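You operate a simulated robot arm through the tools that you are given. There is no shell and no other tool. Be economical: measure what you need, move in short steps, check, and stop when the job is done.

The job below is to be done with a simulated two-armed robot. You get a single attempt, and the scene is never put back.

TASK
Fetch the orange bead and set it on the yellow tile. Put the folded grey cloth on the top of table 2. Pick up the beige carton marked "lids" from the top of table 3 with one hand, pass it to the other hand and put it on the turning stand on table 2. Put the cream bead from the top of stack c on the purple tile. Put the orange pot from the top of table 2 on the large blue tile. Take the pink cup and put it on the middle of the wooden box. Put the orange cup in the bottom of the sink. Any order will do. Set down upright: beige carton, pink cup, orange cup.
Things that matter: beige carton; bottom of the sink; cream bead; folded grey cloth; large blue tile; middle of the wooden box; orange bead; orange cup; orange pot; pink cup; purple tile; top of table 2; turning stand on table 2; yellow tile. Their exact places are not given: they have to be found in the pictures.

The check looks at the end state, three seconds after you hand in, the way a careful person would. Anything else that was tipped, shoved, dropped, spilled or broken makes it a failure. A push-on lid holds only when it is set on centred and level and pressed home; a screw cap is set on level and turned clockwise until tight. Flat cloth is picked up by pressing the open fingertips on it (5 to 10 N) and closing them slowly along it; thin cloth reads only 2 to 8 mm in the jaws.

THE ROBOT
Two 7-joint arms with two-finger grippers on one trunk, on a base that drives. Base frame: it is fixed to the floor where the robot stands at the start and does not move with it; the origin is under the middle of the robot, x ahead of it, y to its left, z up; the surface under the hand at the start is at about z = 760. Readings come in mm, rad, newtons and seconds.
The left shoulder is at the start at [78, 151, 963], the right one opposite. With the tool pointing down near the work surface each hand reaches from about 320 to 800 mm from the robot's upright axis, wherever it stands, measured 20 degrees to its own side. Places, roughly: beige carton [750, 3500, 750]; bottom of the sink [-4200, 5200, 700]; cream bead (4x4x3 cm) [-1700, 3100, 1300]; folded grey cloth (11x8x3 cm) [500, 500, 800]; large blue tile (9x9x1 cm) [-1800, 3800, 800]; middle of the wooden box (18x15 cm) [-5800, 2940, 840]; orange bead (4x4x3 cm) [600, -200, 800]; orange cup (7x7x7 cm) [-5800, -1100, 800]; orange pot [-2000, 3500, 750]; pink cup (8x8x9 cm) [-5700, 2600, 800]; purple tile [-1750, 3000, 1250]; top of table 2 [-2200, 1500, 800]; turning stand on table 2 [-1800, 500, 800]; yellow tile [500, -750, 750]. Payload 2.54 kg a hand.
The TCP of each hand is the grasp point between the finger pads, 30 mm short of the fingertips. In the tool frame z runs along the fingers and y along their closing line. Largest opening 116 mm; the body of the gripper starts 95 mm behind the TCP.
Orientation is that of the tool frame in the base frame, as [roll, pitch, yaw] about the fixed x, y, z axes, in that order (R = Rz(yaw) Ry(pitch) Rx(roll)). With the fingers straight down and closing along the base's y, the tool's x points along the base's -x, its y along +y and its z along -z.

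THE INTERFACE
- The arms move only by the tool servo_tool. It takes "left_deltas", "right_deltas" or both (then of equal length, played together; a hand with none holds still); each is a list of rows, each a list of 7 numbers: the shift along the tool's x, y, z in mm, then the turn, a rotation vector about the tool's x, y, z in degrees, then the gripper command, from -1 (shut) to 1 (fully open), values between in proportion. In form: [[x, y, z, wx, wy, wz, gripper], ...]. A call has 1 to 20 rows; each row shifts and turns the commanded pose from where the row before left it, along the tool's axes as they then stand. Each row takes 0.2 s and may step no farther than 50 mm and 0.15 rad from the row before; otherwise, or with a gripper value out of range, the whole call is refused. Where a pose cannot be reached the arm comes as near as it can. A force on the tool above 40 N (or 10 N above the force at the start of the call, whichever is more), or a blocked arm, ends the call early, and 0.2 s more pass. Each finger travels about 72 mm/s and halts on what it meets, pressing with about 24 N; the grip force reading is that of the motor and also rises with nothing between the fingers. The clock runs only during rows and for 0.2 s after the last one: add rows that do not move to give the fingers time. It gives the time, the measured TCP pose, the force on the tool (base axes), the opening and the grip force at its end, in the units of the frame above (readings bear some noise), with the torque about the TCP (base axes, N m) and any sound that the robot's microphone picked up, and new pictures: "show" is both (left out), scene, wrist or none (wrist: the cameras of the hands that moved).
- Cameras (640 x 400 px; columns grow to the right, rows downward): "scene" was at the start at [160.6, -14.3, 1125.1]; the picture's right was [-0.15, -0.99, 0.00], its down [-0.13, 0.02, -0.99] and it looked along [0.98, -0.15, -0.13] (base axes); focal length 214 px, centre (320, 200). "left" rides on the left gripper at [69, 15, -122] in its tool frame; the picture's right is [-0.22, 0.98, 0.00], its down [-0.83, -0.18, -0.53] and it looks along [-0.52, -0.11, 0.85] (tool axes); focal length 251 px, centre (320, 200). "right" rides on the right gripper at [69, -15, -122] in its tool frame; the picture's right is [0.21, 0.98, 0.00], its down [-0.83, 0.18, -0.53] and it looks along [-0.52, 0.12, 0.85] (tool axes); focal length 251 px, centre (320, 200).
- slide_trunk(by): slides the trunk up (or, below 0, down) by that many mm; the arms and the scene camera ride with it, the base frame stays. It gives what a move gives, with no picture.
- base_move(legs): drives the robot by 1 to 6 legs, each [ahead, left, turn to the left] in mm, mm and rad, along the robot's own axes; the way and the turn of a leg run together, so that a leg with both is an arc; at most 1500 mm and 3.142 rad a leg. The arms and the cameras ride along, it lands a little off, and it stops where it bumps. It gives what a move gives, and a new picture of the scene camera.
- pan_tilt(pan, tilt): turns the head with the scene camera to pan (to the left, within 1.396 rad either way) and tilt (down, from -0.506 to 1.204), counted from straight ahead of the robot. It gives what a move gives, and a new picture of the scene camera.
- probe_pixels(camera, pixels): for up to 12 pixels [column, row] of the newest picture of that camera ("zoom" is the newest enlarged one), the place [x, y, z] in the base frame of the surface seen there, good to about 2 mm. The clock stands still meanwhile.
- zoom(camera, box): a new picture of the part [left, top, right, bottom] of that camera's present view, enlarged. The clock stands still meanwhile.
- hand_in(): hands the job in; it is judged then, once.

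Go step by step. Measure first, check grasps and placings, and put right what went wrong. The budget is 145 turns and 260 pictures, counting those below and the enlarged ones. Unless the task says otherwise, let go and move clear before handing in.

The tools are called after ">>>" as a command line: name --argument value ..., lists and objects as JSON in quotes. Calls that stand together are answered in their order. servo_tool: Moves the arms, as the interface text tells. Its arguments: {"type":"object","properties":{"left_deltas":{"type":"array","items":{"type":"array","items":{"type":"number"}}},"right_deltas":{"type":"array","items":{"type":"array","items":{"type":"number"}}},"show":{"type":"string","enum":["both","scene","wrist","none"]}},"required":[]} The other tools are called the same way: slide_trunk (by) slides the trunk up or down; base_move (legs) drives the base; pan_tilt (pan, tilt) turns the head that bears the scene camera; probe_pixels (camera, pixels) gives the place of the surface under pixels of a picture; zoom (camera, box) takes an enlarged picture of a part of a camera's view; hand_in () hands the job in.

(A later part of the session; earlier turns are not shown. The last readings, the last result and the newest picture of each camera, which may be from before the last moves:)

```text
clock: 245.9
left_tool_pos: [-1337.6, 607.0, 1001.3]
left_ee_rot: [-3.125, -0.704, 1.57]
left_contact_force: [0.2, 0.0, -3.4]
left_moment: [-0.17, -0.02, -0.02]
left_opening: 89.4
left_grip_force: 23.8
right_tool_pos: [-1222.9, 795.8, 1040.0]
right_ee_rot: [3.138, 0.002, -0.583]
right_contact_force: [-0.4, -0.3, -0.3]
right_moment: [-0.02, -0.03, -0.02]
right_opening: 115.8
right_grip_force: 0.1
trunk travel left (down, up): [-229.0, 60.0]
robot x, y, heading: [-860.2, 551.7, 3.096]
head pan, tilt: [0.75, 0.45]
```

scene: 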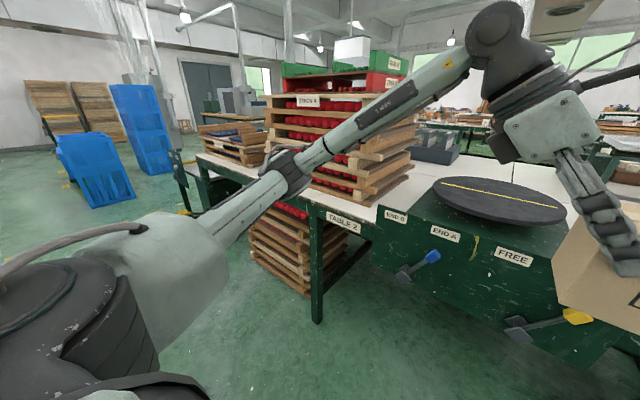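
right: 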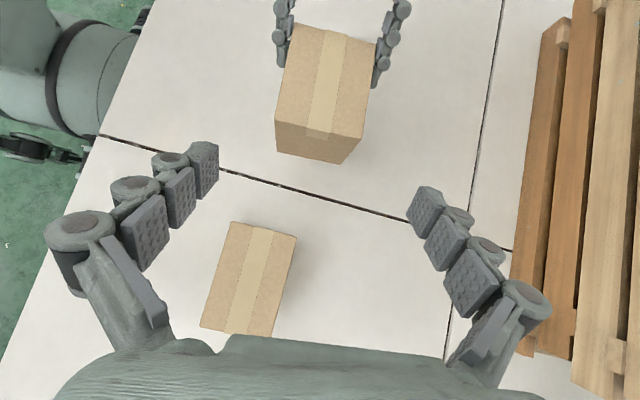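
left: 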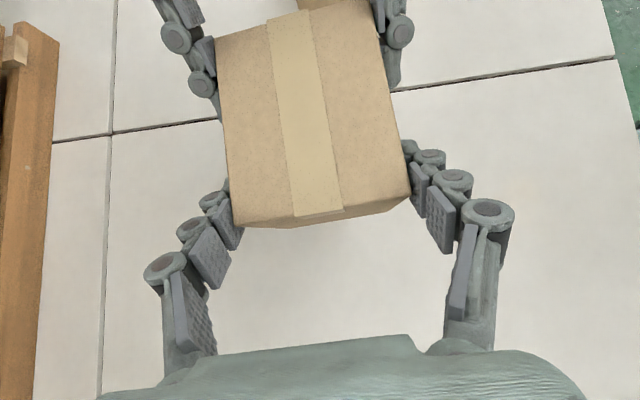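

My left elbow would near stack A if I went straight in. I'll raise the carton, turn the base 0.45 rad left, strafe right, and approach obliquely.

>>> servo_tool --left_deltas '[[19.5, -0.4, -22.8, 0, 0, 0, -0.5], [19.5, -0.4, -22.8, 0, 0, 0, -0.5]]' --show "none"

>>> base_move --legs '[[0, 0, 0.446], [0, -250, 0], [265, 0, 0]]'

>>> pan_tilt --pan 0.1 --tilt 0.6

```text
clock: 246.5
left_tool_pos: [-1338.9, 606.7, 1062.8]
left_ee_rot: [-3.126, -0.704, 1.571]
left_contact_force: [-0.6, 1.1, -4.6]
left_moment: [-0.16, -0.04, -0.02]
left_opening: 89.6
left_grip_force: 24.1
right_tool_pos: [-1222.2, 796.0, 1040.1]
right_ee_rot: [3.139, 0.001, -0.583]
right_contact_force: [-0.1, -0.2, 0.7]
right_moment: [0.0, -0.02, -0.02]
right_opening: 115.9
right_grip_force: 0.1
trunk travel left (down, up): [-229.0, 60.0]
robot x, y, heading: [-861.4, 550.2, 3.098]
head pan, tilt: [0.75, 0.45]
```

```text
clock: 252.4
left_tool_pos: [-1657.5, 523.1, 1062.1]
left_ee_rot: [-3.126, -0.706, 2.019]
left_contact_force: [-0.2, 0.1, -3.9]
left_moment: [-0.12, -0.12, -0.05]
left_opening: 89.4
left_grip_force: 24.0
right_tool_pos: [-1634.8, 743.6, 1039.6]
right_ee_rot: [3.136, 0.001, -0.135]
right_contact_force: [-0.8, 0.5, 0.3]
right_moment: [0.02, 0.03, 0.03]
right_opening: 116.0
right_grip_force: 0.1
trunk travel left (down, up): [-229.0, 60.0]
robot x, y, heading: [-1204.7, 684.1, -2.741]
head pan, tilt: [0.75, 0.45]
```

scene: 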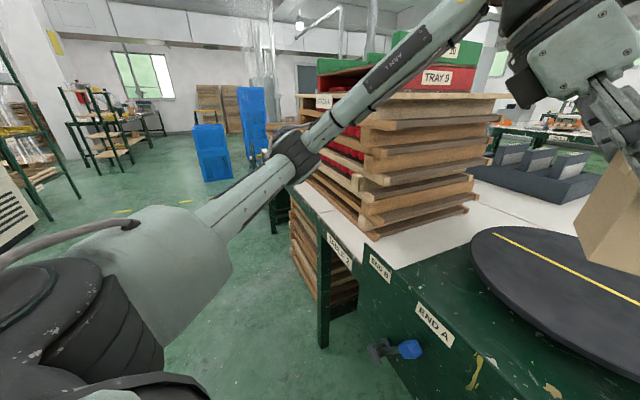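

```text
clock: 253.4
left_tool_pos: [-1657.7, 522.9, 1063.6]
left_ee_rot: [-3.123, -0.704, 2.018]
left_contact_force: [0.6, 0.2, -4.2]
left_moment: [-0.13, -0.08, 0.0]
left_opening: 89.6
left_grip_force: 23.6
right_tool_pos: [-1635.0, 744.1, 1041.3]
right_ee_rot: [3.139, 0.001, -0.136]
right_contact_force: [0.5, 1.0, 0.1]
right_moment: [-0.02, 0.04, -0.02]
right_opening: 115.8
right_grip_force: 0.0
trunk travel left (down, up): [-229.0, 60.0]
robot x, y, heading: [-1206.4, 681.9, -2.743]
head pan, tilt: [0.099, 0.6]
```

scene: 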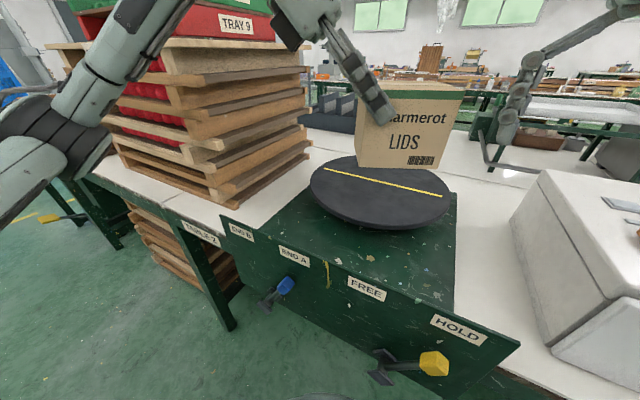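

The disc is clearly visible. I probe its rim to get the centre, and the carton corners.

>>> probe_pixels --camera "scene" --pixels '[[313, 182], [446, 207], [345, 160], [385, 224], [330, 204], [440, 190], [385, 188], [327, 169], [440, 195], [360, 160], [435, 168], [365, 90]]'

```text
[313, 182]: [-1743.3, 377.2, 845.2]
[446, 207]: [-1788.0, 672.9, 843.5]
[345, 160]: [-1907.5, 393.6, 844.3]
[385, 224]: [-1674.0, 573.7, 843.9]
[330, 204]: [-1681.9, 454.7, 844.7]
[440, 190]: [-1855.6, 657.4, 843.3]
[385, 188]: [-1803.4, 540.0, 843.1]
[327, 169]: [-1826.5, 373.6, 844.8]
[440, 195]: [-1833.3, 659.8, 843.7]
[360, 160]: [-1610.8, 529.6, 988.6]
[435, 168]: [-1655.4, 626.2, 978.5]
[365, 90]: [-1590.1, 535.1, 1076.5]
```

Disc centre ≈(-1811,520). I move the carton horizontally by (-142,-39) and then down to ~10 mm above.

>>> servo_tool --left_deltas '[[5, -36.2, 4.9, 0, 0, 0, -0.5], [5, -36.2, 4.9, 0, 0, 0, -0.5], [5, -36.2, 4.9, 0, 0, 0, -0.5], [5, -36, 4.9, 0, 0, 0, -0.5], [-22.7, 0.5, 26.6, 0, 0, 0, -0.5], [-22.7, 0.5, 26.6, 0, 0, 0, -0.5], [-22.7, 0.5, 26.6, 0, 0, 0, -0.5], [-12, 0.3, 14, 0, 0, 0, -0.5], [0, 0, 0, 0, 0, 0, -0.5]]' --show "both"

>>> zoom --camera "scene" --box '[290, 90, 490, 250]'

```text
clock: 255.4
left_tool_pos: [-1800.8, 483.5, 938.7]
left_ee_rot: [-3.124, -0.704, 2.015]
left_contact_force: [-0.5, 0.6, -3.9]
left_moment: [-0.16, -0.08, -0.02]
left_opening: 89.6
left_grip_force: 23.8
right_tool_pos: [-1635.1, 743.4, 1040.6]
right_ee_rot: [3.137, 0.002, -0.136]
right_contact_force: [-0.6, 0.5, 0.9]
right_moment: [0.03, 0.0, 0.02]
right_opening: 115.9
right_grip_force: 0.1
trunk travel left (down, up): [-229.0, 60.0]
robot x, y, heading: [-1206.4, 681.0, -2.738]
head pan, tilt: [0.099, 0.6]
```

scene: 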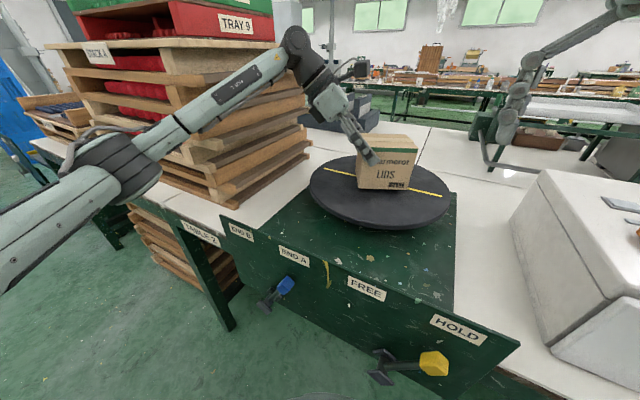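
left: 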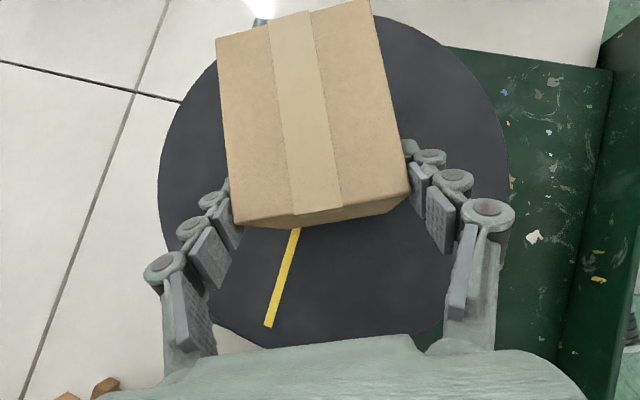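

```text
2.50 times, centred on (390, 170) of scene
```

zoom: 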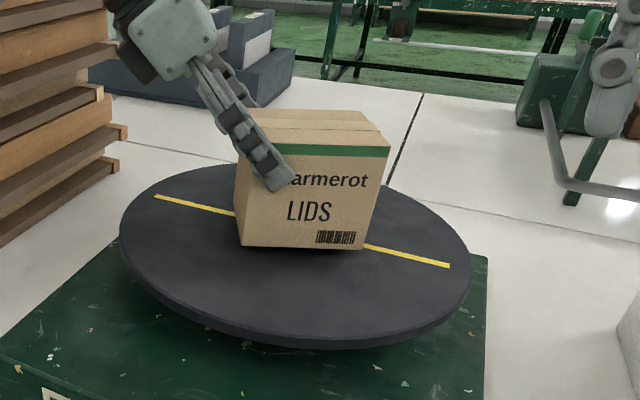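

Centred over the disc. I lower 6 mm then in 1 mm steps watching the weight.

>>> servo_tool --left_deltas '[[-3.9, 0.1, 4.6, 0, 0, 0, -0.5], [-0.65, 0, 0.76, 0, 0, 0, -0.5], [0, 0, 0, 0, 0, 0, -0.5]]' --show "none"

>>> servo_tool --left_deltas '[[-0.65, 0, 0.76, 0, 0, 0, -0.5], [0, 0, 0, 0, 0, 0, -0.5]]' --show "none"

>>> servo_tool --left_deltas '[[-0.65, 0, 0.76, 0, 0, 0, -0.5], [0, 0, 0, 0, 0, 0, -0.5]]' --show "none"

```text
clock: 256.2
left_tool_pos: [-1800.3, 484.0, 930.4]
left_ee_rot: [-3.127, -0.705, 2.018]
left_contact_force: [0.1, 0.3, -2.9]
left_moment: [-0.13, -0.09, -0.03]
left_opening: 89.3
left_grip_force: 23.9
right_tool_pos: [-1633.7, 743.7, 1039.0]
right_ee_rot: [3.136, 0.002, -0.136]
right_contact_force: [-0.2, 0.3, 0.2]
right_moment: [0.03, 0.0, -0.02]
right_opening: 116.2
right_grip_force: 0.0
trunk travel left (down, up): [-229.0, 60.0]
robot x, y, heading: [-1205.4, 686.8, -2.747]
head pan, tilt: [0.099, 0.6]
```

```text
clock: 256.8
left_tool_pos: [-1799.6, 484.8, 929.9]
left_ee_rot: [-3.126, -0.705, 2.02]
left_contact_force: [0.2, 0.6, -3.3]
left_moment: [-0.17, -0.08, -0.02]
left_opening: 89.6
left_grip_force: 23.8
right_tool_pos: [-1634.7, 743.3, 1039.3]
right_ee_rot: [3.139, 0.003, -0.137]
right_contact_force: [-0.1, 0.2, -0.3]
right_moment: [0.04, -0.02, -0.01]
right_opening: 116.2
right_grip_force: 0.0
trunk travel left (down, up): [-229.0, 60.0]
robot x, y, heading: [-1199.9, 679.5, -2.742]
head pan, tilt: [0.099, 0.6]
```

```text
clock: 257.4
left_tool_pos: [-1799.8, 485.2, 929.3]
left_ee_rot: [-3.125, -0.704, 2.016]
left_contact_force: [-0.4, 0.5, -3.5]
left_moment: [-0.1, -0.07, 0.01]
left_opening: 89.5
left_grip_force: 24.3
right_tool_pos: [-1634.6, 743.2, 1040.4]
right_ee_rot: [3.139, 0.002, -0.137]
right_contact_force: [-0.3, 1.1, 0.5]
right_moment: [0.04, 0.03, 0.04]
right_opening: 116.1
right_grip_force: 0.1
trunk travel left (down, up): [-229.0, 60.0]
robot x, y, heading: [-1202.1, 682.1, -2.744]
head pan, tilt: [0.099, 0.6]
```

>>> servo_tool --left_deltas '[[-0.65, 0, 0.76, 0, 0, 0, -0.5], [0, 0, 0, 0, 0, 0, -0.5]]' --show "none"

>>> servo_tool --left_deltas '[[-0.65, 0, 0.76, 0, 0, 0, -0.5], [0, 0, 0, 0, 0, 0, -0.5]]' --show "none"

>>> servo_tool --left_deltas '[[-0.65, 0, 0.76, 0, 0, 0, -0.5], [0, 0, 0, 0, 0, 0, -0.5]]' --show "none"

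```text
clock: 258.0
left_tool_pos: [-1799.7, 484.7, 929.6]
left_ee_rot: [-3.123, -0.707, 2.017]
left_contact_force: [-0.4, -1.9, 1.2]
left_moment: [0.36, -0.06, 0.03]
left_opening: 89.9
left_grip_force: 24.1
right_tool_pos: [-1634.8, 744.0, 1041.2]
right_ee_rot: [3.137, 0.001, -0.135]
right_contact_force: [0.5, -0.2, 0.0]
right_moment: [0.03, -0.02, -0.02]
right_opening: 116.2
right_grip_force: 0.1
trunk travel left (down, up): [-229.0, 60.0]
robot x, y, heading: [-1203.5, 681.3, -2.746]
head pan, tilt: [0.099, 0.6]
```

```text
clock: 258.6
left_tool_pos: [-1799.3, 483.5, 928.1]
left_ee_rot: [-3.122, -0.707, 2.016]
left_contact_force: [0.1, -5.1, 7.1]
left_moment: [0.67, -0.07, 0.02]
left_opening: 89.8
left_grip_force: 24.1
right_tool_pos: [-1634.3, 742.3, 1041.7]
right_ee_rot: [3.138, 0.005, -0.135]
right_contact_force: [0.9, -0.4, 0.6]
right_moment: [0.03, 0.05, -0.02]
right_opening: 116.2
right_grip_force: 0.0
trunk travel left (down, up): [-229.0, 60.0]
robot x, y, heading: [-1203.1, 682.0, -2.74]
head pan, tilt: [0.099, 0.6]
```

```text
clock: 259.2
left_tool_pos: [-1798.8, 484.6, 927.6]
left_ee_rot: [-3.121, -0.706, 2.018]
left_contact_force: [-1.4, -7.3, 10.9]
left_moment: [0.17, -0.15, 0.21]
left_opening: 89.8
left_grip_force: 24.0
right_tool_pos: [-1632.8, 742.4, 1040.2]
right_ee_rot: [3.138, 0.004, -0.136]
right_contact_force: [-0.3, -0.1, 0.9]
right_moment: [-0.02, -0.02, 0.04]
right_opening: 116.1
right_grip_force: 0.0
trunk travel left (down, up): [-229.0, 60.0]
robot x, y, heading: [-1202.2, 682.0, -2.746]
head pan, tilt: [0.099, 0.6]
```

The carton rests on the disc (contact 11 N). I relieve 1 mm, open slowly and withdraw along the tool axis.

>>> servo_tool --left_deltas '[[0.65, 0, -0.76, 0, 0, 0, -0.5], [0, 0, 0, 0, 0, 0, 0.55], [0, 0, 0, 0, 0, 0, 0.7], [0, 0, 0, 0, 0, 0, 0.9], [0, 0, 0, 0, 0, 0, 1], [0, 0, -15, 0, 0, 0, 1], [0, 0, -35, 0, 0, 0, 1], [0, 0, -45, 0, 0, 0, 1], [0, 0, -45, 0, 0, 0, 1], [0, 0, 0, 0, 0, 0, 1]]' --show "scene"

>>> zoom --camera "scene" --box '[290, 90, 490, 250]'

```text
clock: 261.4
left_tool_pos: [-1758.4, 406.5, 1034.7]
left_ee_rot: [-3.125, -0.705, 2.016]
left_contact_force: [0.5, 0.1, 0.7]
left_moment: [0.0, 0.03, 0.0]
left_opening: 115.8
left_grip_force: 0.1
right_tool_pos: [-1635.7, 742.7, 1041.3]
right_ee_rot: [3.138, 0.002, -0.136]
right_contact_force: [0.1, 0.8, -0.9]
right_moment: [0.0, 0.0, 0.02]
right_opening: 116.2
right_grip_force: 0.1
trunk travel left (down, up): [-229.0, 60.0]
robot x, y, heading: [-1206.5, 683.8, -2.743]
head pan, tilt: [0.099, 0.6]
```

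scene: 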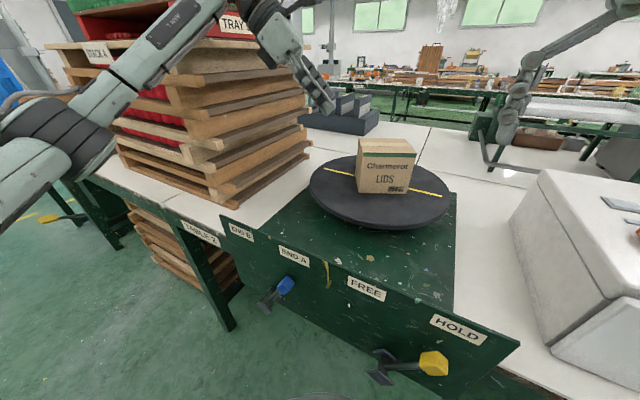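

```text
2.50 times, centred on (390, 170) of scene
```

zoom: 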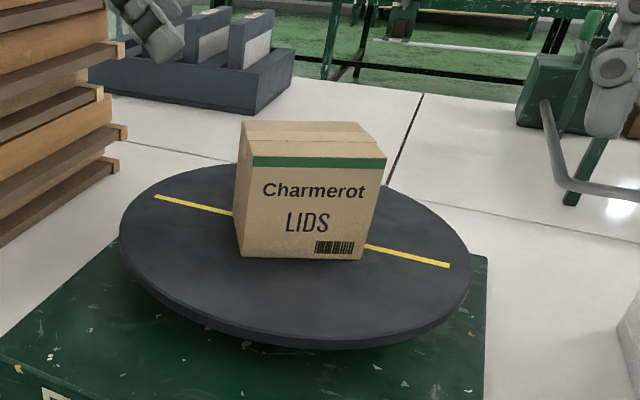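

The carton stands upright on the stand, near its centre. I back away, straighten both hands, then look for the way to the far side.

>>> base_move --legs '[[-450, 0, 0]]'

>>> servo_tool --left_deltas '[[0, 0, 0, 0, -8, 0, 0.5], [0, 0, 0, 0, -8, 0, 0.5], [0, 0, 0, 0, -8, 0, 0.5], [0, 0, 0, 0, -8, 0, 0.5], [0, 0, 0, 0, -8, 0, 0.5], [0, 0, 0, 0, 0, 7.72, 0.5], [0, 0, 0, 0, 0, 7.72, 0.5], [0, 0, 0, 0, 0, 7.72, 0.5], [0, 0, 0, 0, 0, 7.72, 0.5], [0, 0, 0, 0, 0, 7.72, 0.5], [0, 0, 0, 0, 0, 7.72, 0.5], [0, 0, 0, 0, 0, 7.72, 0.5], [0, 0, 0, 0, 0, 7.72, 0.5], [0, 0, 0, 0, 0, 7.72, 0.5], [0, 0, 0, 0, 0, 7.72, 0.5], [0, 0, 0, 0, 0, 7.72, 0.5], [0, 0, 0, 0, 0, 7.72, 0.5]]' --right_deltas '[[0, 0, 0, 0, 0, -7.65, 0.5], [0, 0, 0, 0, 0, -7.65, 0.5], [0, 0, 0, 0, 0, -7.65, 0.5], [0, 0, 0, 0, 0, -7.65, 0.5], [0, 0, 0, 0, 0, 0, 0.5], [0, 0, 0, 0, 0, 0, 0.5], [0, 0, 0, 0, 0, 0, 0.5], [0, 0, 0, 0, 0, 0, 0.5], [0, 0, 0, 0, 0, 0, 0.5], [0, 0, 0, 0, 0, 0, 0.5], [0, 0, 0, 0, 0, 0, 0.5], [0, 0, 0, 0, 0, 0, 0.5], [0, 0, 0, 0, 0, 0, 0.5], [0, 0, 0, 0, 0, 0, 0.5], [0, 0, 0, 0, 0, 0, 0.5], [0, 0, 0, 0, 0, 0, 0.5], [0, 0, 0, 0, 0, 0, 0.5]]' --show "none"

>>> base_move --legs '[[0, 800, 0]]'

>>> pan_tilt --pan -0.4 --tilt 0.3

```text
clock: 264.1
left_tool_pos: [-1347.0, 571.8, 1035.2]
left_ee_rot: [-3.124, -0.706, 2.036]
left_contact_force: [0.8, 1.0, -0.5]
left_moment: [-0.04, 0.02, 0.0]
left_opening: 116.2
left_grip_force: 0.1
right_tool_pos: [-1228.8, 911.6, 1040.9]
right_ee_rot: [3.137, 0.001, -0.115]
right_contact_force: [-0.3, 0.1, 1.7]
right_moment: [0.01, 0.02, -0.02]
right_opening: 116.0
right_grip_force: 0.1
trunk travel left (down, up): [-229.0, 60.0]
robot x, y, heading: [-797.2, 860.2, -2.723]
head pan, tilt: [0.099, 0.6]
```

scene: 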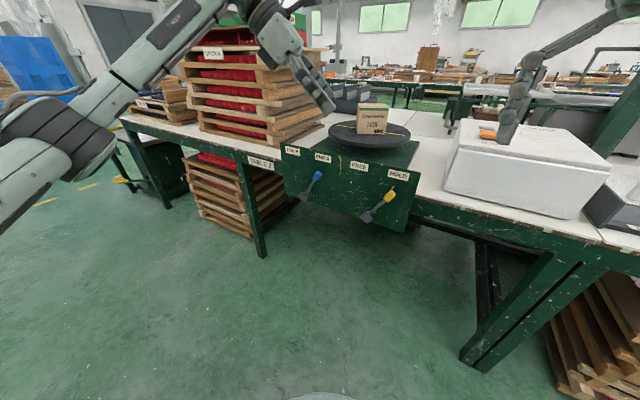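

```text
clock: 267.7
left_tool_pos: [-1348.1, 570.7, 1033.8]
left_ee_rot: [-3.133, 0.016, 0.428]
left_contact_force: [-0.4, 0.7, 0.4]
left_moment: [-0.01, 0.03, 0.01]
left_opening: 87.2
left_grip_force: 0.1
right_tool_pos: [-1229.9, 911.5, 1040.6]
right_ee_rot: [3.14, 0.004, 0.421]
right_contact_force: [0.2, 0.3, -1.1]
right_moment: [0.0, 0.04, -0.01]
right_opening: 87.0
right_grip_force: 0.1
trunk travel left (down, up): [-229.0, 60.0]
robot x, y, heading: [-797.5, 860.3, -2.726]
head pan, tilt: [0.099, 0.6]
```

```text
clock: 275.8
left_tool_pos: [-1030.0, -155.3, 1034.7]
left_ee_rot: [-3.134, 0.014, 0.418]
left_contact_force: [0.0, 0.3, 0.1]
left_moment: [0.0, -0.02, 0.01]
left_opening: 86.8
left_grip_force: 0.0
right_tool_pos: [-906.9, 183.7, 1040.5]
right_ee_rot: [3.14, 0.002, 0.405]
right_contact_force: [0.0, 0.1, 0.9]
right_moment: [-0.04, -0.02, -0.01]
right_opening: 87.3
right_grip_force: 0.0
trunk travel left (down, up): [-229.0, 60.0]
robot x, y, heading: [-477.1, 128.9, -2.738]
head pan, tilt: [0.099, 0.6]
```

scene: 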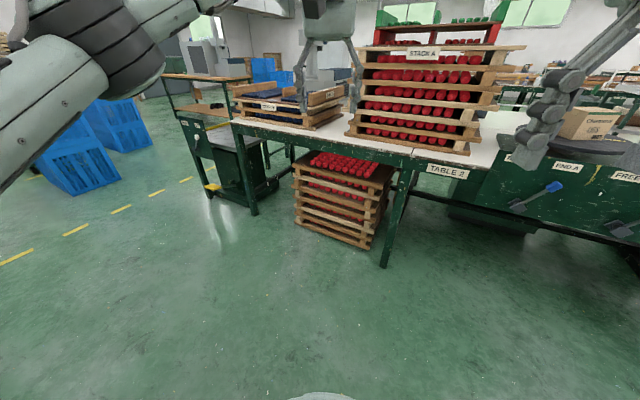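

```text
clock: 276.7
left_tool_pos: [-1029.8, -155.6, 1034.6]
left_ee_rot: [-3.135, 0.015, 0.417]
left_contact_force: [1.0, 0.2, 0.5]
left_moment: [0.02, 0.04, 0.0]
left_opening: 87.1
left_grip_force: 0.0
right_tool_pos: [-907.0, 182.3, 1041.0]
right_ee_rot: [3.141, 0.004, 0.403]
right_contact_force: [0.1, 0.8, -0.2]
right_moment: [0.02, -0.04, -0.01]
right_opening: 87.1
right_grip_force: 0.0
trunk travel left (down, up): [-229.0, 60.0]
robot x, y, heading: [-474.5, 127.8, -2.738]
head pan, tilt: [-0.4, 0.3]
```

scene: 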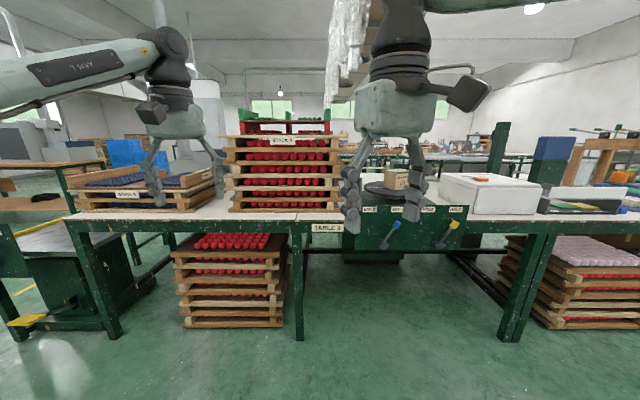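

The way past table 2's left end is an aisle with yellow dashes. I pan left and probe the floor and obstacles.

>>> pan_tilt --pan 0.25 --tilt 0.3

>>> probe_pixels --camera "scene" --pixels '[[20, 300], [60, 240], [110, 215], [150, 200], [130, 180], [200, 200], [230, 190], [260, 190], [100, 170], [170, 170], [250, 150], [320, 170]]'

```text
clock: 277.8
left_tool_pos: [-1030.4, -155.6, 1034.8]
left_ee_rot: [-3.134, 0.015, 0.418]
left_contact_force: [0.3, -0.1, 0.6]
left_moment: [0.0, 0.01, -0.03]
left_opening: 87.0
left_grip_force: 0.1
right_tool_pos: [-906.7, 184.1, 1040.9]
right_ee_rot: [3.139, 0.005, 0.401]
right_contact_force: [-0.9, -0.5, -0.1]
right_moment: [0.02, 0.02, -0.01]
right_opening: 87.1
right_grip_force: 0.1
trunk travel left (down, up): [-229.0, 60.0]
robot x, y, heading: [-476.9, 122.1, -2.738]
head pan, tilt: [0.25, 0.3]
```

scene: 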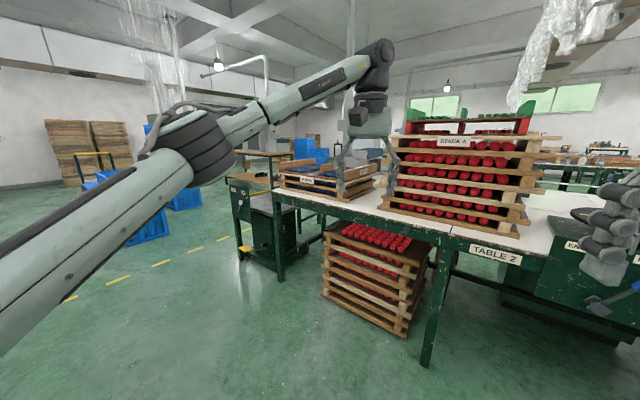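

```text
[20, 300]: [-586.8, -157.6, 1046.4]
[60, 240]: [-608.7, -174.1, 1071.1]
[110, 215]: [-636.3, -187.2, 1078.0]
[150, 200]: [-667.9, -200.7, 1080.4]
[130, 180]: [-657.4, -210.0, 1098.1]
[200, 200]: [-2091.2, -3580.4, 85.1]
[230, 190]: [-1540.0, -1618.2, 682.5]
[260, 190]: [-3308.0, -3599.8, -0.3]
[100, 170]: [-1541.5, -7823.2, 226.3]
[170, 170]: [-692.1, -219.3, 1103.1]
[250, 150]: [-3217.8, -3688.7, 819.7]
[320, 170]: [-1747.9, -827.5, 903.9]
```

I probe the dashes and cabinet for route planning.

>>> probe_pixels --camera "scene" --pixels '[[160, 264], [195, 250], [222, 239], [118, 280], [244, 256], [285, 275], [240, 250], [150, 230], [140, 320], [200, 275], [265, 155], [190, 200]]'

>>> zoom --camera "scene" --box '[120, 110, 340, 290]'

```text
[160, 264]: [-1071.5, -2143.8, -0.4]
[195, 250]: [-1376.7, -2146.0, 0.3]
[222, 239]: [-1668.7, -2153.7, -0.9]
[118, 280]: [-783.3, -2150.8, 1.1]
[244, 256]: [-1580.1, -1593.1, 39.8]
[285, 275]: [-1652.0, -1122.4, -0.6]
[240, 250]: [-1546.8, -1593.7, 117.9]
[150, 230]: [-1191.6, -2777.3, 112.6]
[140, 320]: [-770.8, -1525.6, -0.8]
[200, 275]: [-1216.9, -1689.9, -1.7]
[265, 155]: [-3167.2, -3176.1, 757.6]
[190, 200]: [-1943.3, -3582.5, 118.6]
```

```text
2.22 times, centred on (230, 200) of scene
```

zoom: 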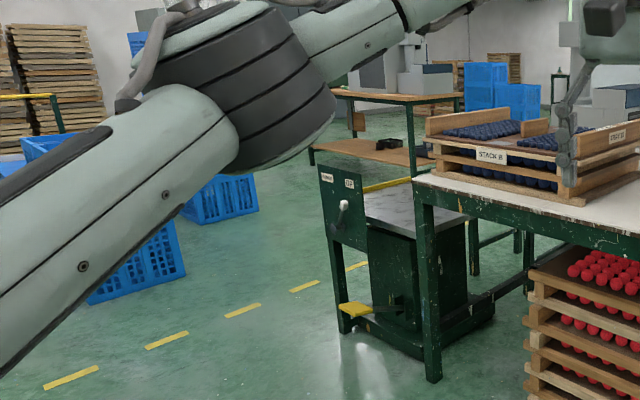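

The aisle runs along y≈-2148 between the pedal machine and blue crates. I drive there and 1.5 m down the aisle, then look.

>>> base_move --legs '[[0, 0, -0.404], [0, 1150, 0], [0, 1100, 0], [1400, 0, 0]]'

>>> pan_tilt --pan -0.3 --tilt 0.2

>>> probe_pixels --camera "scene" --pixels '[[320, 250], [250, 250], [400, 250], [320, 210], [260, 200], [380, 205], [450, 220], [200, 220], [320, 190], [500, 230], [350, 180], [290, 185]]'

```text
clock: 307.3
left_tool_pos: [-2497.1, -2169.4, 1034.1]
left_ee_rot: [-3.136, 0.014, 0.024]
left_contact_force: [-0.2, 0.1, -0.1]
left_moment: [0.04, -0.01, 0.0]
left_opening: 86.7
left_grip_force: 0.0
right_tool_pos: [-2252.1, -1903.2, 1039.3]
right_ee_rot: [3.14, 0.003, 0.012]
right_contact_force: [0.1, -0.2, -0.1]
right_moment: [0.01, -0.01, 0.06]
right_opening: 87.1
right_grip_force: 0.1
trunk travel left (down, up): [-229.0, 60.0]
robot x, y, heading: [-1874.1, -2122.3, -3.131]
head pan, tilt: [0.25, 0.3]
```

scene: 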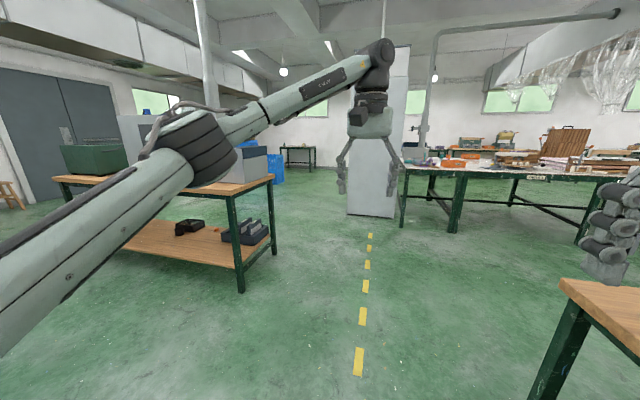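

```text
clock: 308.2
left_tool_pos: [-2496.4, -2170.0, 1035.0]
left_ee_rot: [-3.135, 0.014, 0.022]
left_contact_force: [0.2, 0.0, 0.4]
left_moment: [0.01, -0.02, 0.0]
left_opening: 86.8
left_grip_force: 0.0
right_tool_pos: [-2253.0, -1903.9, 1040.4]
right_ee_rot: [3.14, 0.003, 0.011]
right_contact_force: [-1.4, 0.3, -0.5]
right_moment: [0.0, -0.01, -0.01]
right_opening: 86.9
right_grip_force: 0.1
trunk travel left (down, up): [-229.0, 60.0]
robot x, y, heading: [-1878.2, -2125.9, -3.129]
head pan, tilt: [-0.3, 0.201]
```

scene: 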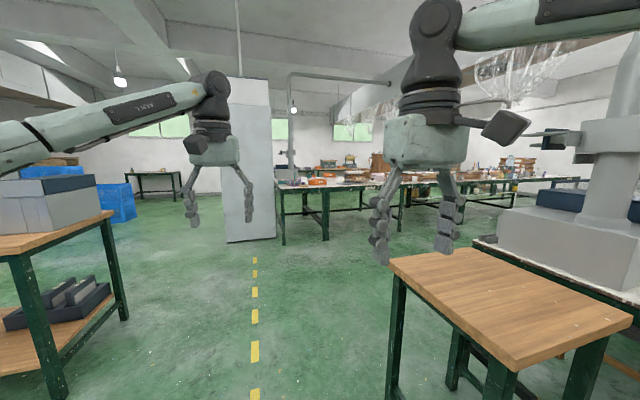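

```text
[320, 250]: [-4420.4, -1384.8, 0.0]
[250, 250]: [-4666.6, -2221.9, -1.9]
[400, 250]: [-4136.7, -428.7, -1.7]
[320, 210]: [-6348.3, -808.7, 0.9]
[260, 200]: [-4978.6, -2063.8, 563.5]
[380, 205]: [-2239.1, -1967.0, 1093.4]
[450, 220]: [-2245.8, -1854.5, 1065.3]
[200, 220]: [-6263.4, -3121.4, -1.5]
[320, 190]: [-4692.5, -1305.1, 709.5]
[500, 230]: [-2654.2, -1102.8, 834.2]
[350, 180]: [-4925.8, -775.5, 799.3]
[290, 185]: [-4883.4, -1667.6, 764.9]
```

The far table edge is at x≈-4690. I check the wooden table's corner on my right before driving on.

>>> probe_pixels --camera "scene" --pixels '[[394, 265], [500, 355], [625, 322], [460, 252], [110, 212], [20, 255]]'

>>> zoom --camera "scene" --box '[240, 130, 560, 250]'

```text
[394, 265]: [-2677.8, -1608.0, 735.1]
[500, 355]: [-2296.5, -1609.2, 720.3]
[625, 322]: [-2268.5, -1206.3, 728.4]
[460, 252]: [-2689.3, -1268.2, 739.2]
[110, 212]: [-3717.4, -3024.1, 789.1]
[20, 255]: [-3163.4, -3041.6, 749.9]
```

```text
2.00 times, centred on (400, 190) of scene
```

zoom: 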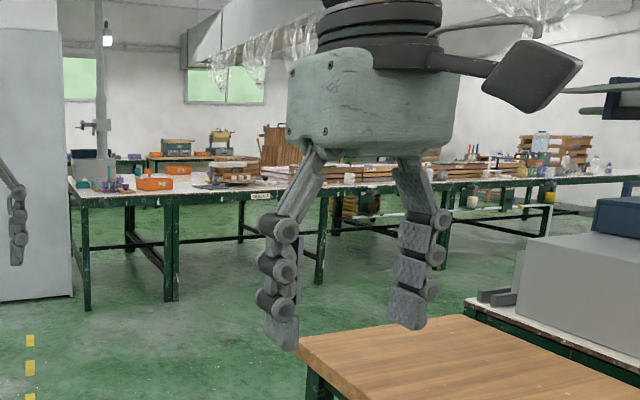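

Clear. I drive on along the aisle and then up to the far table near y≈-1150.

>>> base_move --legs '[[1400, 0, 0], [500, 0, 0], [0, -900, 0]]'

>>> pan_tilt --pan 0.0 --tilt 0.35

>>> probe_pixels --camera "scene" --pixels '[[320, 250], [320, 230], [320, 210], [320, 190], [320, 180], [250, 200], [400, 200], [450, 200], [200, 200], [320, 172]]'

```text
clock: 326.4
left_tool_pos: [-4397.1, -1273.7, 1035.1]
left_ee_rot: [-3.135, 0.015, 0.007]
left_contact_force: [-0.5, -0.1, -0.8]
left_moment: [-0.01, -0.07, -0.05]
left_opening: 87.0
left_grip_force: 0.1
right_tool_pos: [-4147.7, -1011.2, 1040.3]
right_ee_rot: [3.141, 0.006, -0.004]
right_contact_force: [0.0, 0.0, 0.0]
right_moment: [0.01, 0.01, 0.0]
right_opening: 87.1
right_grip_force: 0.1
trunk travel left (down, up): [-229.0, 60.0]
robot x, y, heading: [-3773.6, -1236.7, 3.138]
head pan, tilt: [-0.3, 0.201]
```

scene: 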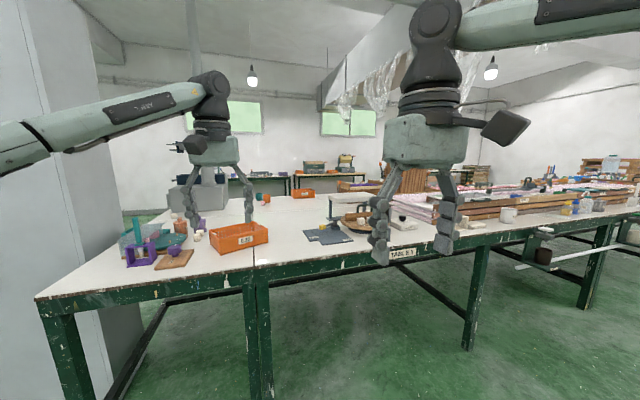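

```text
clock: 327.1
left_tool_pos: [-4395.6, -1273.8, 1034.3]
left_ee_rot: [-3.133, 0.015, 0.006]
left_contact_force: [-0.1, -0.4, -0.6]
left_moment: [0.01, -0.01, -0.04]
left_opening: 87.1
left_grip_force: 0.1
right_tool_pos: [-4148.3, -1011.1, 1040.2]
right_ee_rot: [3.14, 0.003, -0.004]
right_contact_force: [-0.7, 0.4, 0.3]
right_moment: [-0.01, 0.06, 0.01]
right_opening: 86.8
right_grip_force: 0.0
trunk travel left (down, up): [-229.0, 60.0]
robot x, y, heading: [-3775.3, -1233.0, 3.138]
head pan, tilt: [0.0, 0.351]
```

scene: 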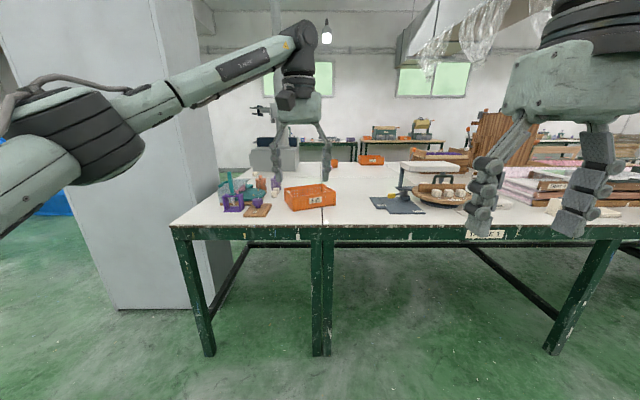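

```text
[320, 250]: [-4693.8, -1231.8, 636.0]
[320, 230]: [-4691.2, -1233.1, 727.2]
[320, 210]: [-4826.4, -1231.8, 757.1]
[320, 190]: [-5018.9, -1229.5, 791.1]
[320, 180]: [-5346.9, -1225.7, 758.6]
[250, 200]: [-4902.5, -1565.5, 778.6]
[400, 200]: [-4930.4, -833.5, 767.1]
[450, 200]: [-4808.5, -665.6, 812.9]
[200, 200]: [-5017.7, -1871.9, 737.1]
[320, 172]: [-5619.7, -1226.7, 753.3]
```

The table is deep (past x=-5600). I zoom to find the orange cup near (-5800,-1100).

>>> zoom --camera "scene" --box '[200, 120, 420, 240]'

>>> probe_pixels --camera "scene" --pixels '[[372, 160], [335, 163], [262, 183], [300, 150], [340, 160], [410, 155], [320, 166]]'

```text
2.91 times, centred on (310, 180) of scene
```

zoom: 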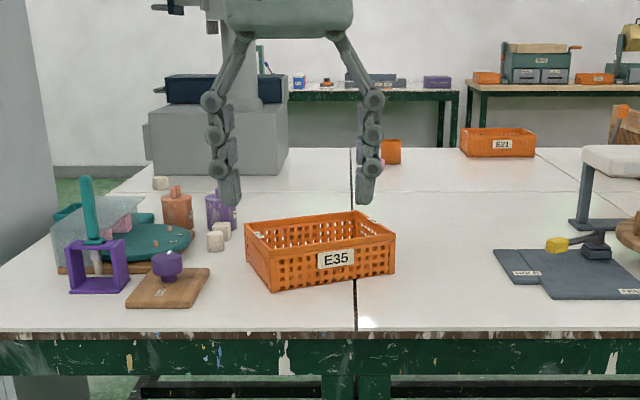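

```text
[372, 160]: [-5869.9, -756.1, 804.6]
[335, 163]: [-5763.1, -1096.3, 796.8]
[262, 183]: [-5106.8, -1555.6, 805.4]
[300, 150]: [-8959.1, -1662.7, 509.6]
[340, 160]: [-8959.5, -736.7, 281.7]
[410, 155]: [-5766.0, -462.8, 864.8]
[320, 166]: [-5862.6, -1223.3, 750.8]
```

The orange cup is at (-5763,-1096), reachable only from the far side. I look left for the passage around the cabinet.

>>> pan_tilt --pan 0.9 --tilt 0.3

>>> probe_pixels --camera "scene" --pixels '[[320, 250], [260, 220], [200, 250], [400, 250], [480, 280], [380, 200], [150, 200], [300, 200], [100, 230], [430, 330]]'

```text
clock: 328.4
left_tool_pos: [-4397.1, -1272.6, 1034.8]
left_ee_rot: [-3.135, 0.013, 0.009]
left_contact_force: [0.4, -0.3, 1.1]
left_moment: [-0.02, 0.0, -0.05]
left_opening: 86.9
left_grip_force: 0.3
right_tool_pos: [-4147.6, -1011.3, 1041.0]
right_ee_rot: [3.141, 0.006, -0.004]
right_contact_force: [-0.8, 0.3, 0.1]
right_moment: [-0.01, 0.01, 0.01]
right_opening: 87.1
right_grip_force: 0.0
trunk travel left (down, up): [-229.0, 60.0]
robot x, y, heading: [-3773.7, -1235.6, 3.14]
head pan, tilt: [0.901, 0.3]
```

scene: 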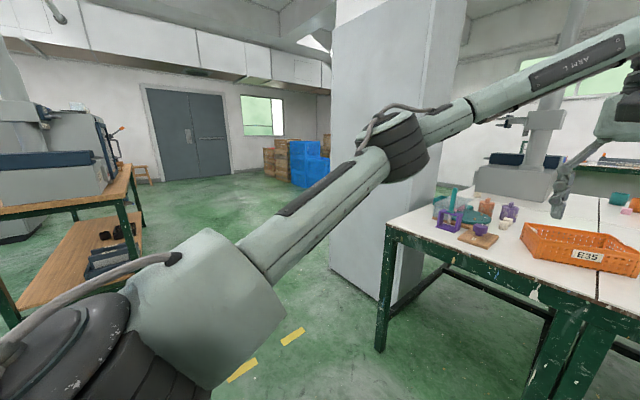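

```text
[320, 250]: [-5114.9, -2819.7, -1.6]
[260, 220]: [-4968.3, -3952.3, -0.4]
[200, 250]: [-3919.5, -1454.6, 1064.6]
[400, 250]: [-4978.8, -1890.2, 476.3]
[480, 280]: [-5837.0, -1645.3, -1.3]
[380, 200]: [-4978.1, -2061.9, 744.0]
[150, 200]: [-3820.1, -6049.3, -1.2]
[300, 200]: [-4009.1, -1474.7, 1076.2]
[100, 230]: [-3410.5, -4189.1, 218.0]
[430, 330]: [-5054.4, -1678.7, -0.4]
```

I'll pass south of the pillar: ahead a bit, strafe left to y≈-2850, then ahead, and look again.

>>> base_move --legs '[[320, 0, 0], [0, 1450, 0], [0, 150, 0], [1450, 0, 0]]'

>>> pan_tilt --pan -0.5 --tilt 0.3

>>> probe_pixels --camera "scene" --pixels '[[320, 300], [320, 240], [320, 215], [420, 250], [500, 250], [200, 230], [380, 210], [450, 200], [550, 240], [250, 200]]'

```text
clock: 349.3
left_tool_pos: [-5349.0, -2877.6, 1049.8]
left_ee_rot: [-3.127, 0.036, 0.0]
left_contact_force: [0.7, -0.7, 1.6]
left_moment: [0.07, 0.09, 0.0]
left_opening: 86.8
left_grip_force: 0.2
right_tool_pos: [-5075.0, -2634.9, 1064.8]
right_ee_rot: [-3.077, 0.104, 0.074]
right_contact_force: [-0.1, 0.3, -0.2]
right_moment: [-0.01, 0.01, -0.01]
right_opening: 86.9
right_grip_force: 0.0
trunk travel left (down, up): [-229.0, 60.0]
robot x, y, heading: [-4747.3, -2840.9, 3.129]
head pan, tilt: [0.901, 0.3]
stopped in leg 4: the robot was blocked; the commanded pose is now the measured one
```

scene: 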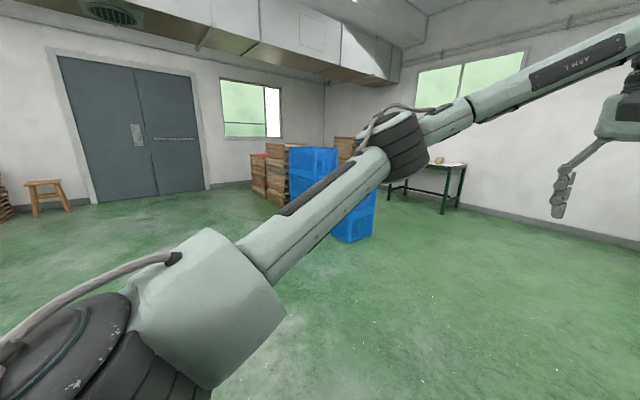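

```text
clock: 350.8
left_tool_pos: [-5348.9, -2879.1, 1050.1]
left_ee_rot: [-3.125, 0.038, 0.005]
left_contact_force: [0.5, 1.0, -0.8]
left_moment: [0.0, -0.07, 0.01]
left_opening: 87.3
left_grip_force: 0.0
right_tool_pos: [-5075.3, -2634.5, 1064.9]
right_ee_rot: [-3.079, 0.109, 0.083]
right_contact_force: [0.4, -0.7, 0.9]
right_moment: [0.03, -0.01, 0.04]
right_opening: 87.1
right_grip_force: 0.0
trunk travel left (down, up): [-229.0, 60.0]
robot x, y, heading: [-4750.3, -2838.3, 3.129]
head pan, tilt: [-0.499, 0.3]
```

scene: 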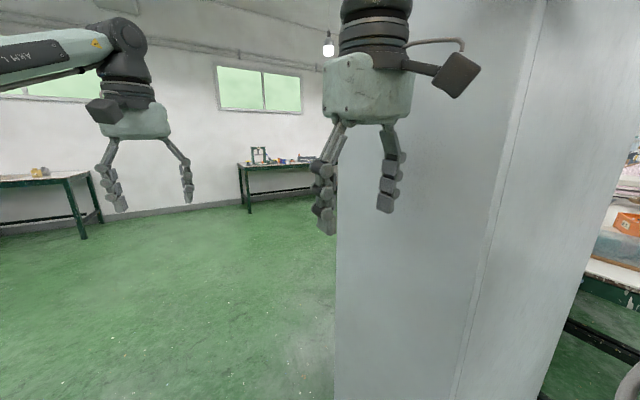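

```text
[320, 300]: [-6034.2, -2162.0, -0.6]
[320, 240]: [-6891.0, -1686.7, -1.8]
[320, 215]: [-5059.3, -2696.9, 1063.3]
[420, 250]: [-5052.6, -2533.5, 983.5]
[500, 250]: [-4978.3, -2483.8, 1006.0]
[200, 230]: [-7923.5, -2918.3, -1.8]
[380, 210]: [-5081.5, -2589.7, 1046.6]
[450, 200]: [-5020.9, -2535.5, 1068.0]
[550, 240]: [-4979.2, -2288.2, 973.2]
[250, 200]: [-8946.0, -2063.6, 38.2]
```

The right arm brushed the pillar (it spans y≥-2540). I back off 250, move another 400 to the left, and go on.

>>> base_move --legs '[[-250, 0, 0], [0, 420, 0], [1400, 0, 0], [450, 0, 0]]'

>>> pan_tilt --pan -1.3 --tilt 0.3

>>> probe_pixels --camera "scene" --pixels '[[320, 300], [320, 240], [320, 215], [420, 250], [250, 230], [200, 230], [380, 210], [450, 200], [280, 215], [150, 220]]'

```text
clock: 365.7
left_tool_pos: [-6951.0, -3291.9, 1035.7]
left_ee_rot: [-3.134, 0.014, 0.005]
left_contact_force: [0.6, 0.2, -0.3]
left_moment: [0.03, -0.05, -0.02]
left_opening: 87.1
left_grip_force: 0.1
right_tool_pos: [-6682.4, -3043.3, 1051.5]
right_ee_rot: [-3.098, 0.063, 0.067]
right_contact_force: [-0.2, -1.1, -0.3]
right_moment: [0.01, 0.0, -0.01]
right_opening: 86.9
right_grip_force: 0.0
trunk travel left (down, up): [-229.0, 60.0]
robot x, y, heading: [-6331.9, -3255.3, 3.134]
head pan, tilt: [-0.499, 0.3]
```

scene: 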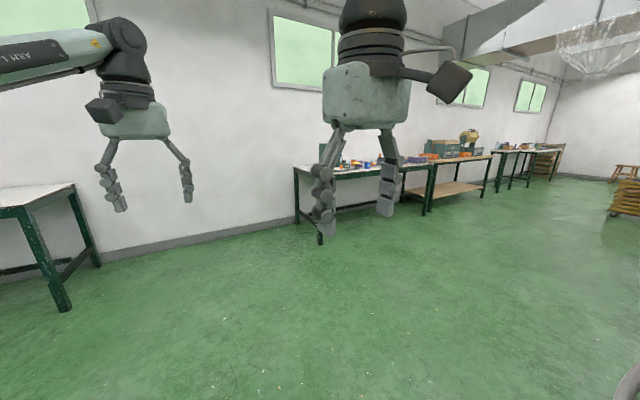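

```text
clock: 366.8
left_tool_pos: [-6952.3, -3291.8, 1034.4]
left_ee_rot: [-3.134, 0.016, 0.006]
left_contact_force: [0.2, -0.4, -0.4]
left_moment: [0.0, 0.02, 0.01]
left_opening: 87.1
left_grip_force: 0.1
right_tool_pos: [-6681.2, -3043.2, 1050.1]
right_ee_rot: [-3.096, 0.065, 0.068]
right_contact_force: [-0.5, 0.2, -0.3]
right_moment: [0.02, 0.03, -0.01]
right_opening: 86.9
right_grip_force: 0.1
trunk travel left (down, up): [-229.0, 60.0]
robot x, y, heading: [-6330.9, -3254.4, 3.134]
head pan, tilt: [-1.3, 0.3]
```

scene: 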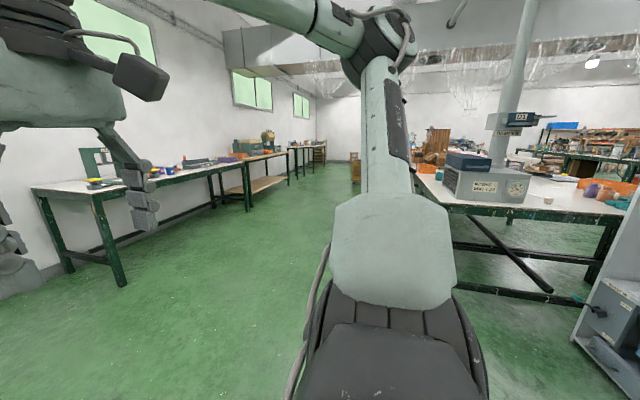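

```text
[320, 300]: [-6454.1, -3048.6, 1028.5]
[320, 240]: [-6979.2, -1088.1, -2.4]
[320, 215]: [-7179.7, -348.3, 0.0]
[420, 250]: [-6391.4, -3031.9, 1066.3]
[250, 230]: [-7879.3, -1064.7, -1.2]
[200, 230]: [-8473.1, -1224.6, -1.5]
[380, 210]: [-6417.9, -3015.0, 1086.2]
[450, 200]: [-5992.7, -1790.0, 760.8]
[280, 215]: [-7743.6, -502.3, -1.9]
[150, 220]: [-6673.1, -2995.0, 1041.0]
```

The far side aisle is clear (table edge x≈-5990). I move out to x≈-6680, turn right to face +x, slide north to the orange cup, and look.

>>> base_move --legs '[[350, 0, 0], [0, 0, -3.134], [0, 1100, 0], [0, 1000, 0]]'

>>> pan_tilt --pan 0.0 --tilt 0.4

>>> zoom --camera "scene" --box '[200, 130, 440, 280]'

```text
clock: 396.6
left_tool_pos: [-6162.5, -1083.1, 1034.6]
left_ee_rot: [-3.137, 0.014, -3.085]
left_contact_force: [-0.3, 0.4, 0.4]
left_moment: [0.03, 0.0, -0.04]
left_opening: 86.7
left_grip_force: 0.1
right_tool_pos: [-6420.2, -1346.3, 1051.0]
right_ee_rot: [-3.097, 0.064, -3.025]
right_contact_force: [-0.2, -0.6, -0.1]
right_moment: [-0.02, -0.02, 0.02]
right_opening: 87.1
right_grip_force: 0.1
trunk travel left (down, up): [-229.0, 60.0]
robot x, y, heading: [-6786.4, -1149.8, 0.043]
head pan, tilt: [-1.3, 0.3]
```

scene: 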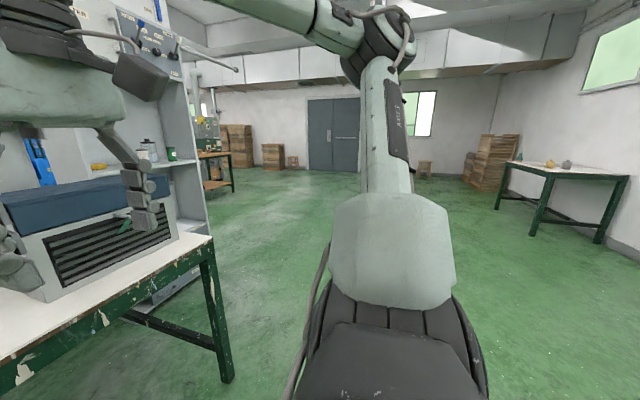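

```text
clock: 398.1
left_tool_pos: [-6163.1, -1084.1, 1035.4]
left_ee_rot: [-3.134, 0.013, -3.087]
left_contact_force: [0.5, 0.3, 0.0]
left_moment: [0.0, 0.0, -0.01]
left_opening: 87.0
left_grip_force: 0.1
right_tool_pos: [-6420.5, -1345.5, 1050.2]
right_ee_rot: [-3.096, 0.064, -3.025]
right_contact_force: [0.0, -0.3, 0.1]
right_moment: [-0.03, 0.0, 0.0]
right_opening: 86.9
right_grip_force: 0.0
trunk travel left (down, up): [-229.0, 60.0]
robot x, y, heading: [-6781.8, -1146.5, 0.043]
head pan, tilt: [0.0, 0.4]
```

scene: 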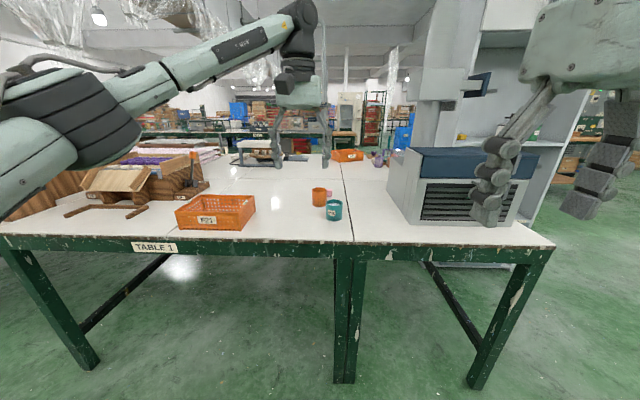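

```text
2.67 times, centred on (320, 205) of scene
```

zoom: 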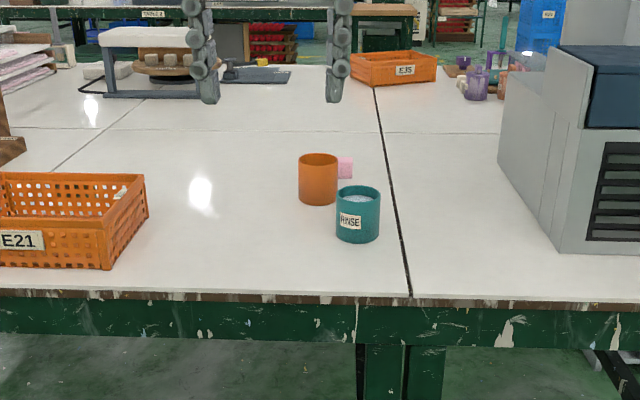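

The orange cup is at scene (319,197), with a teal cup in front-right and a pink thing behind-right. I probe.

>>> probe_pixels --camera "zoom" --pixels '[[318, 190], [300, 175], [336, 175], [318, 158], [318, 153], [358, 215], [338, 210], [378, 210], [358, 190], [345, 168], [140, 200], [318, 203]]'

```text
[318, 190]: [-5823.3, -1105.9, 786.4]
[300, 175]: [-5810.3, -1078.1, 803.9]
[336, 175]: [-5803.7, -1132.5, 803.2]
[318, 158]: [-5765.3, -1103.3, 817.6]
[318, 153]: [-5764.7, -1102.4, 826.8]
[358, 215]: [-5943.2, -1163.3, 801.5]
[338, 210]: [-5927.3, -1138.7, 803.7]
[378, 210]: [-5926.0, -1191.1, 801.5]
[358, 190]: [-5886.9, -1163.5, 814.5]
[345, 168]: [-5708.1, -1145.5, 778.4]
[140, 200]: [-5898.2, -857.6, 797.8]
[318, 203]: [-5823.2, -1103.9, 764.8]
```

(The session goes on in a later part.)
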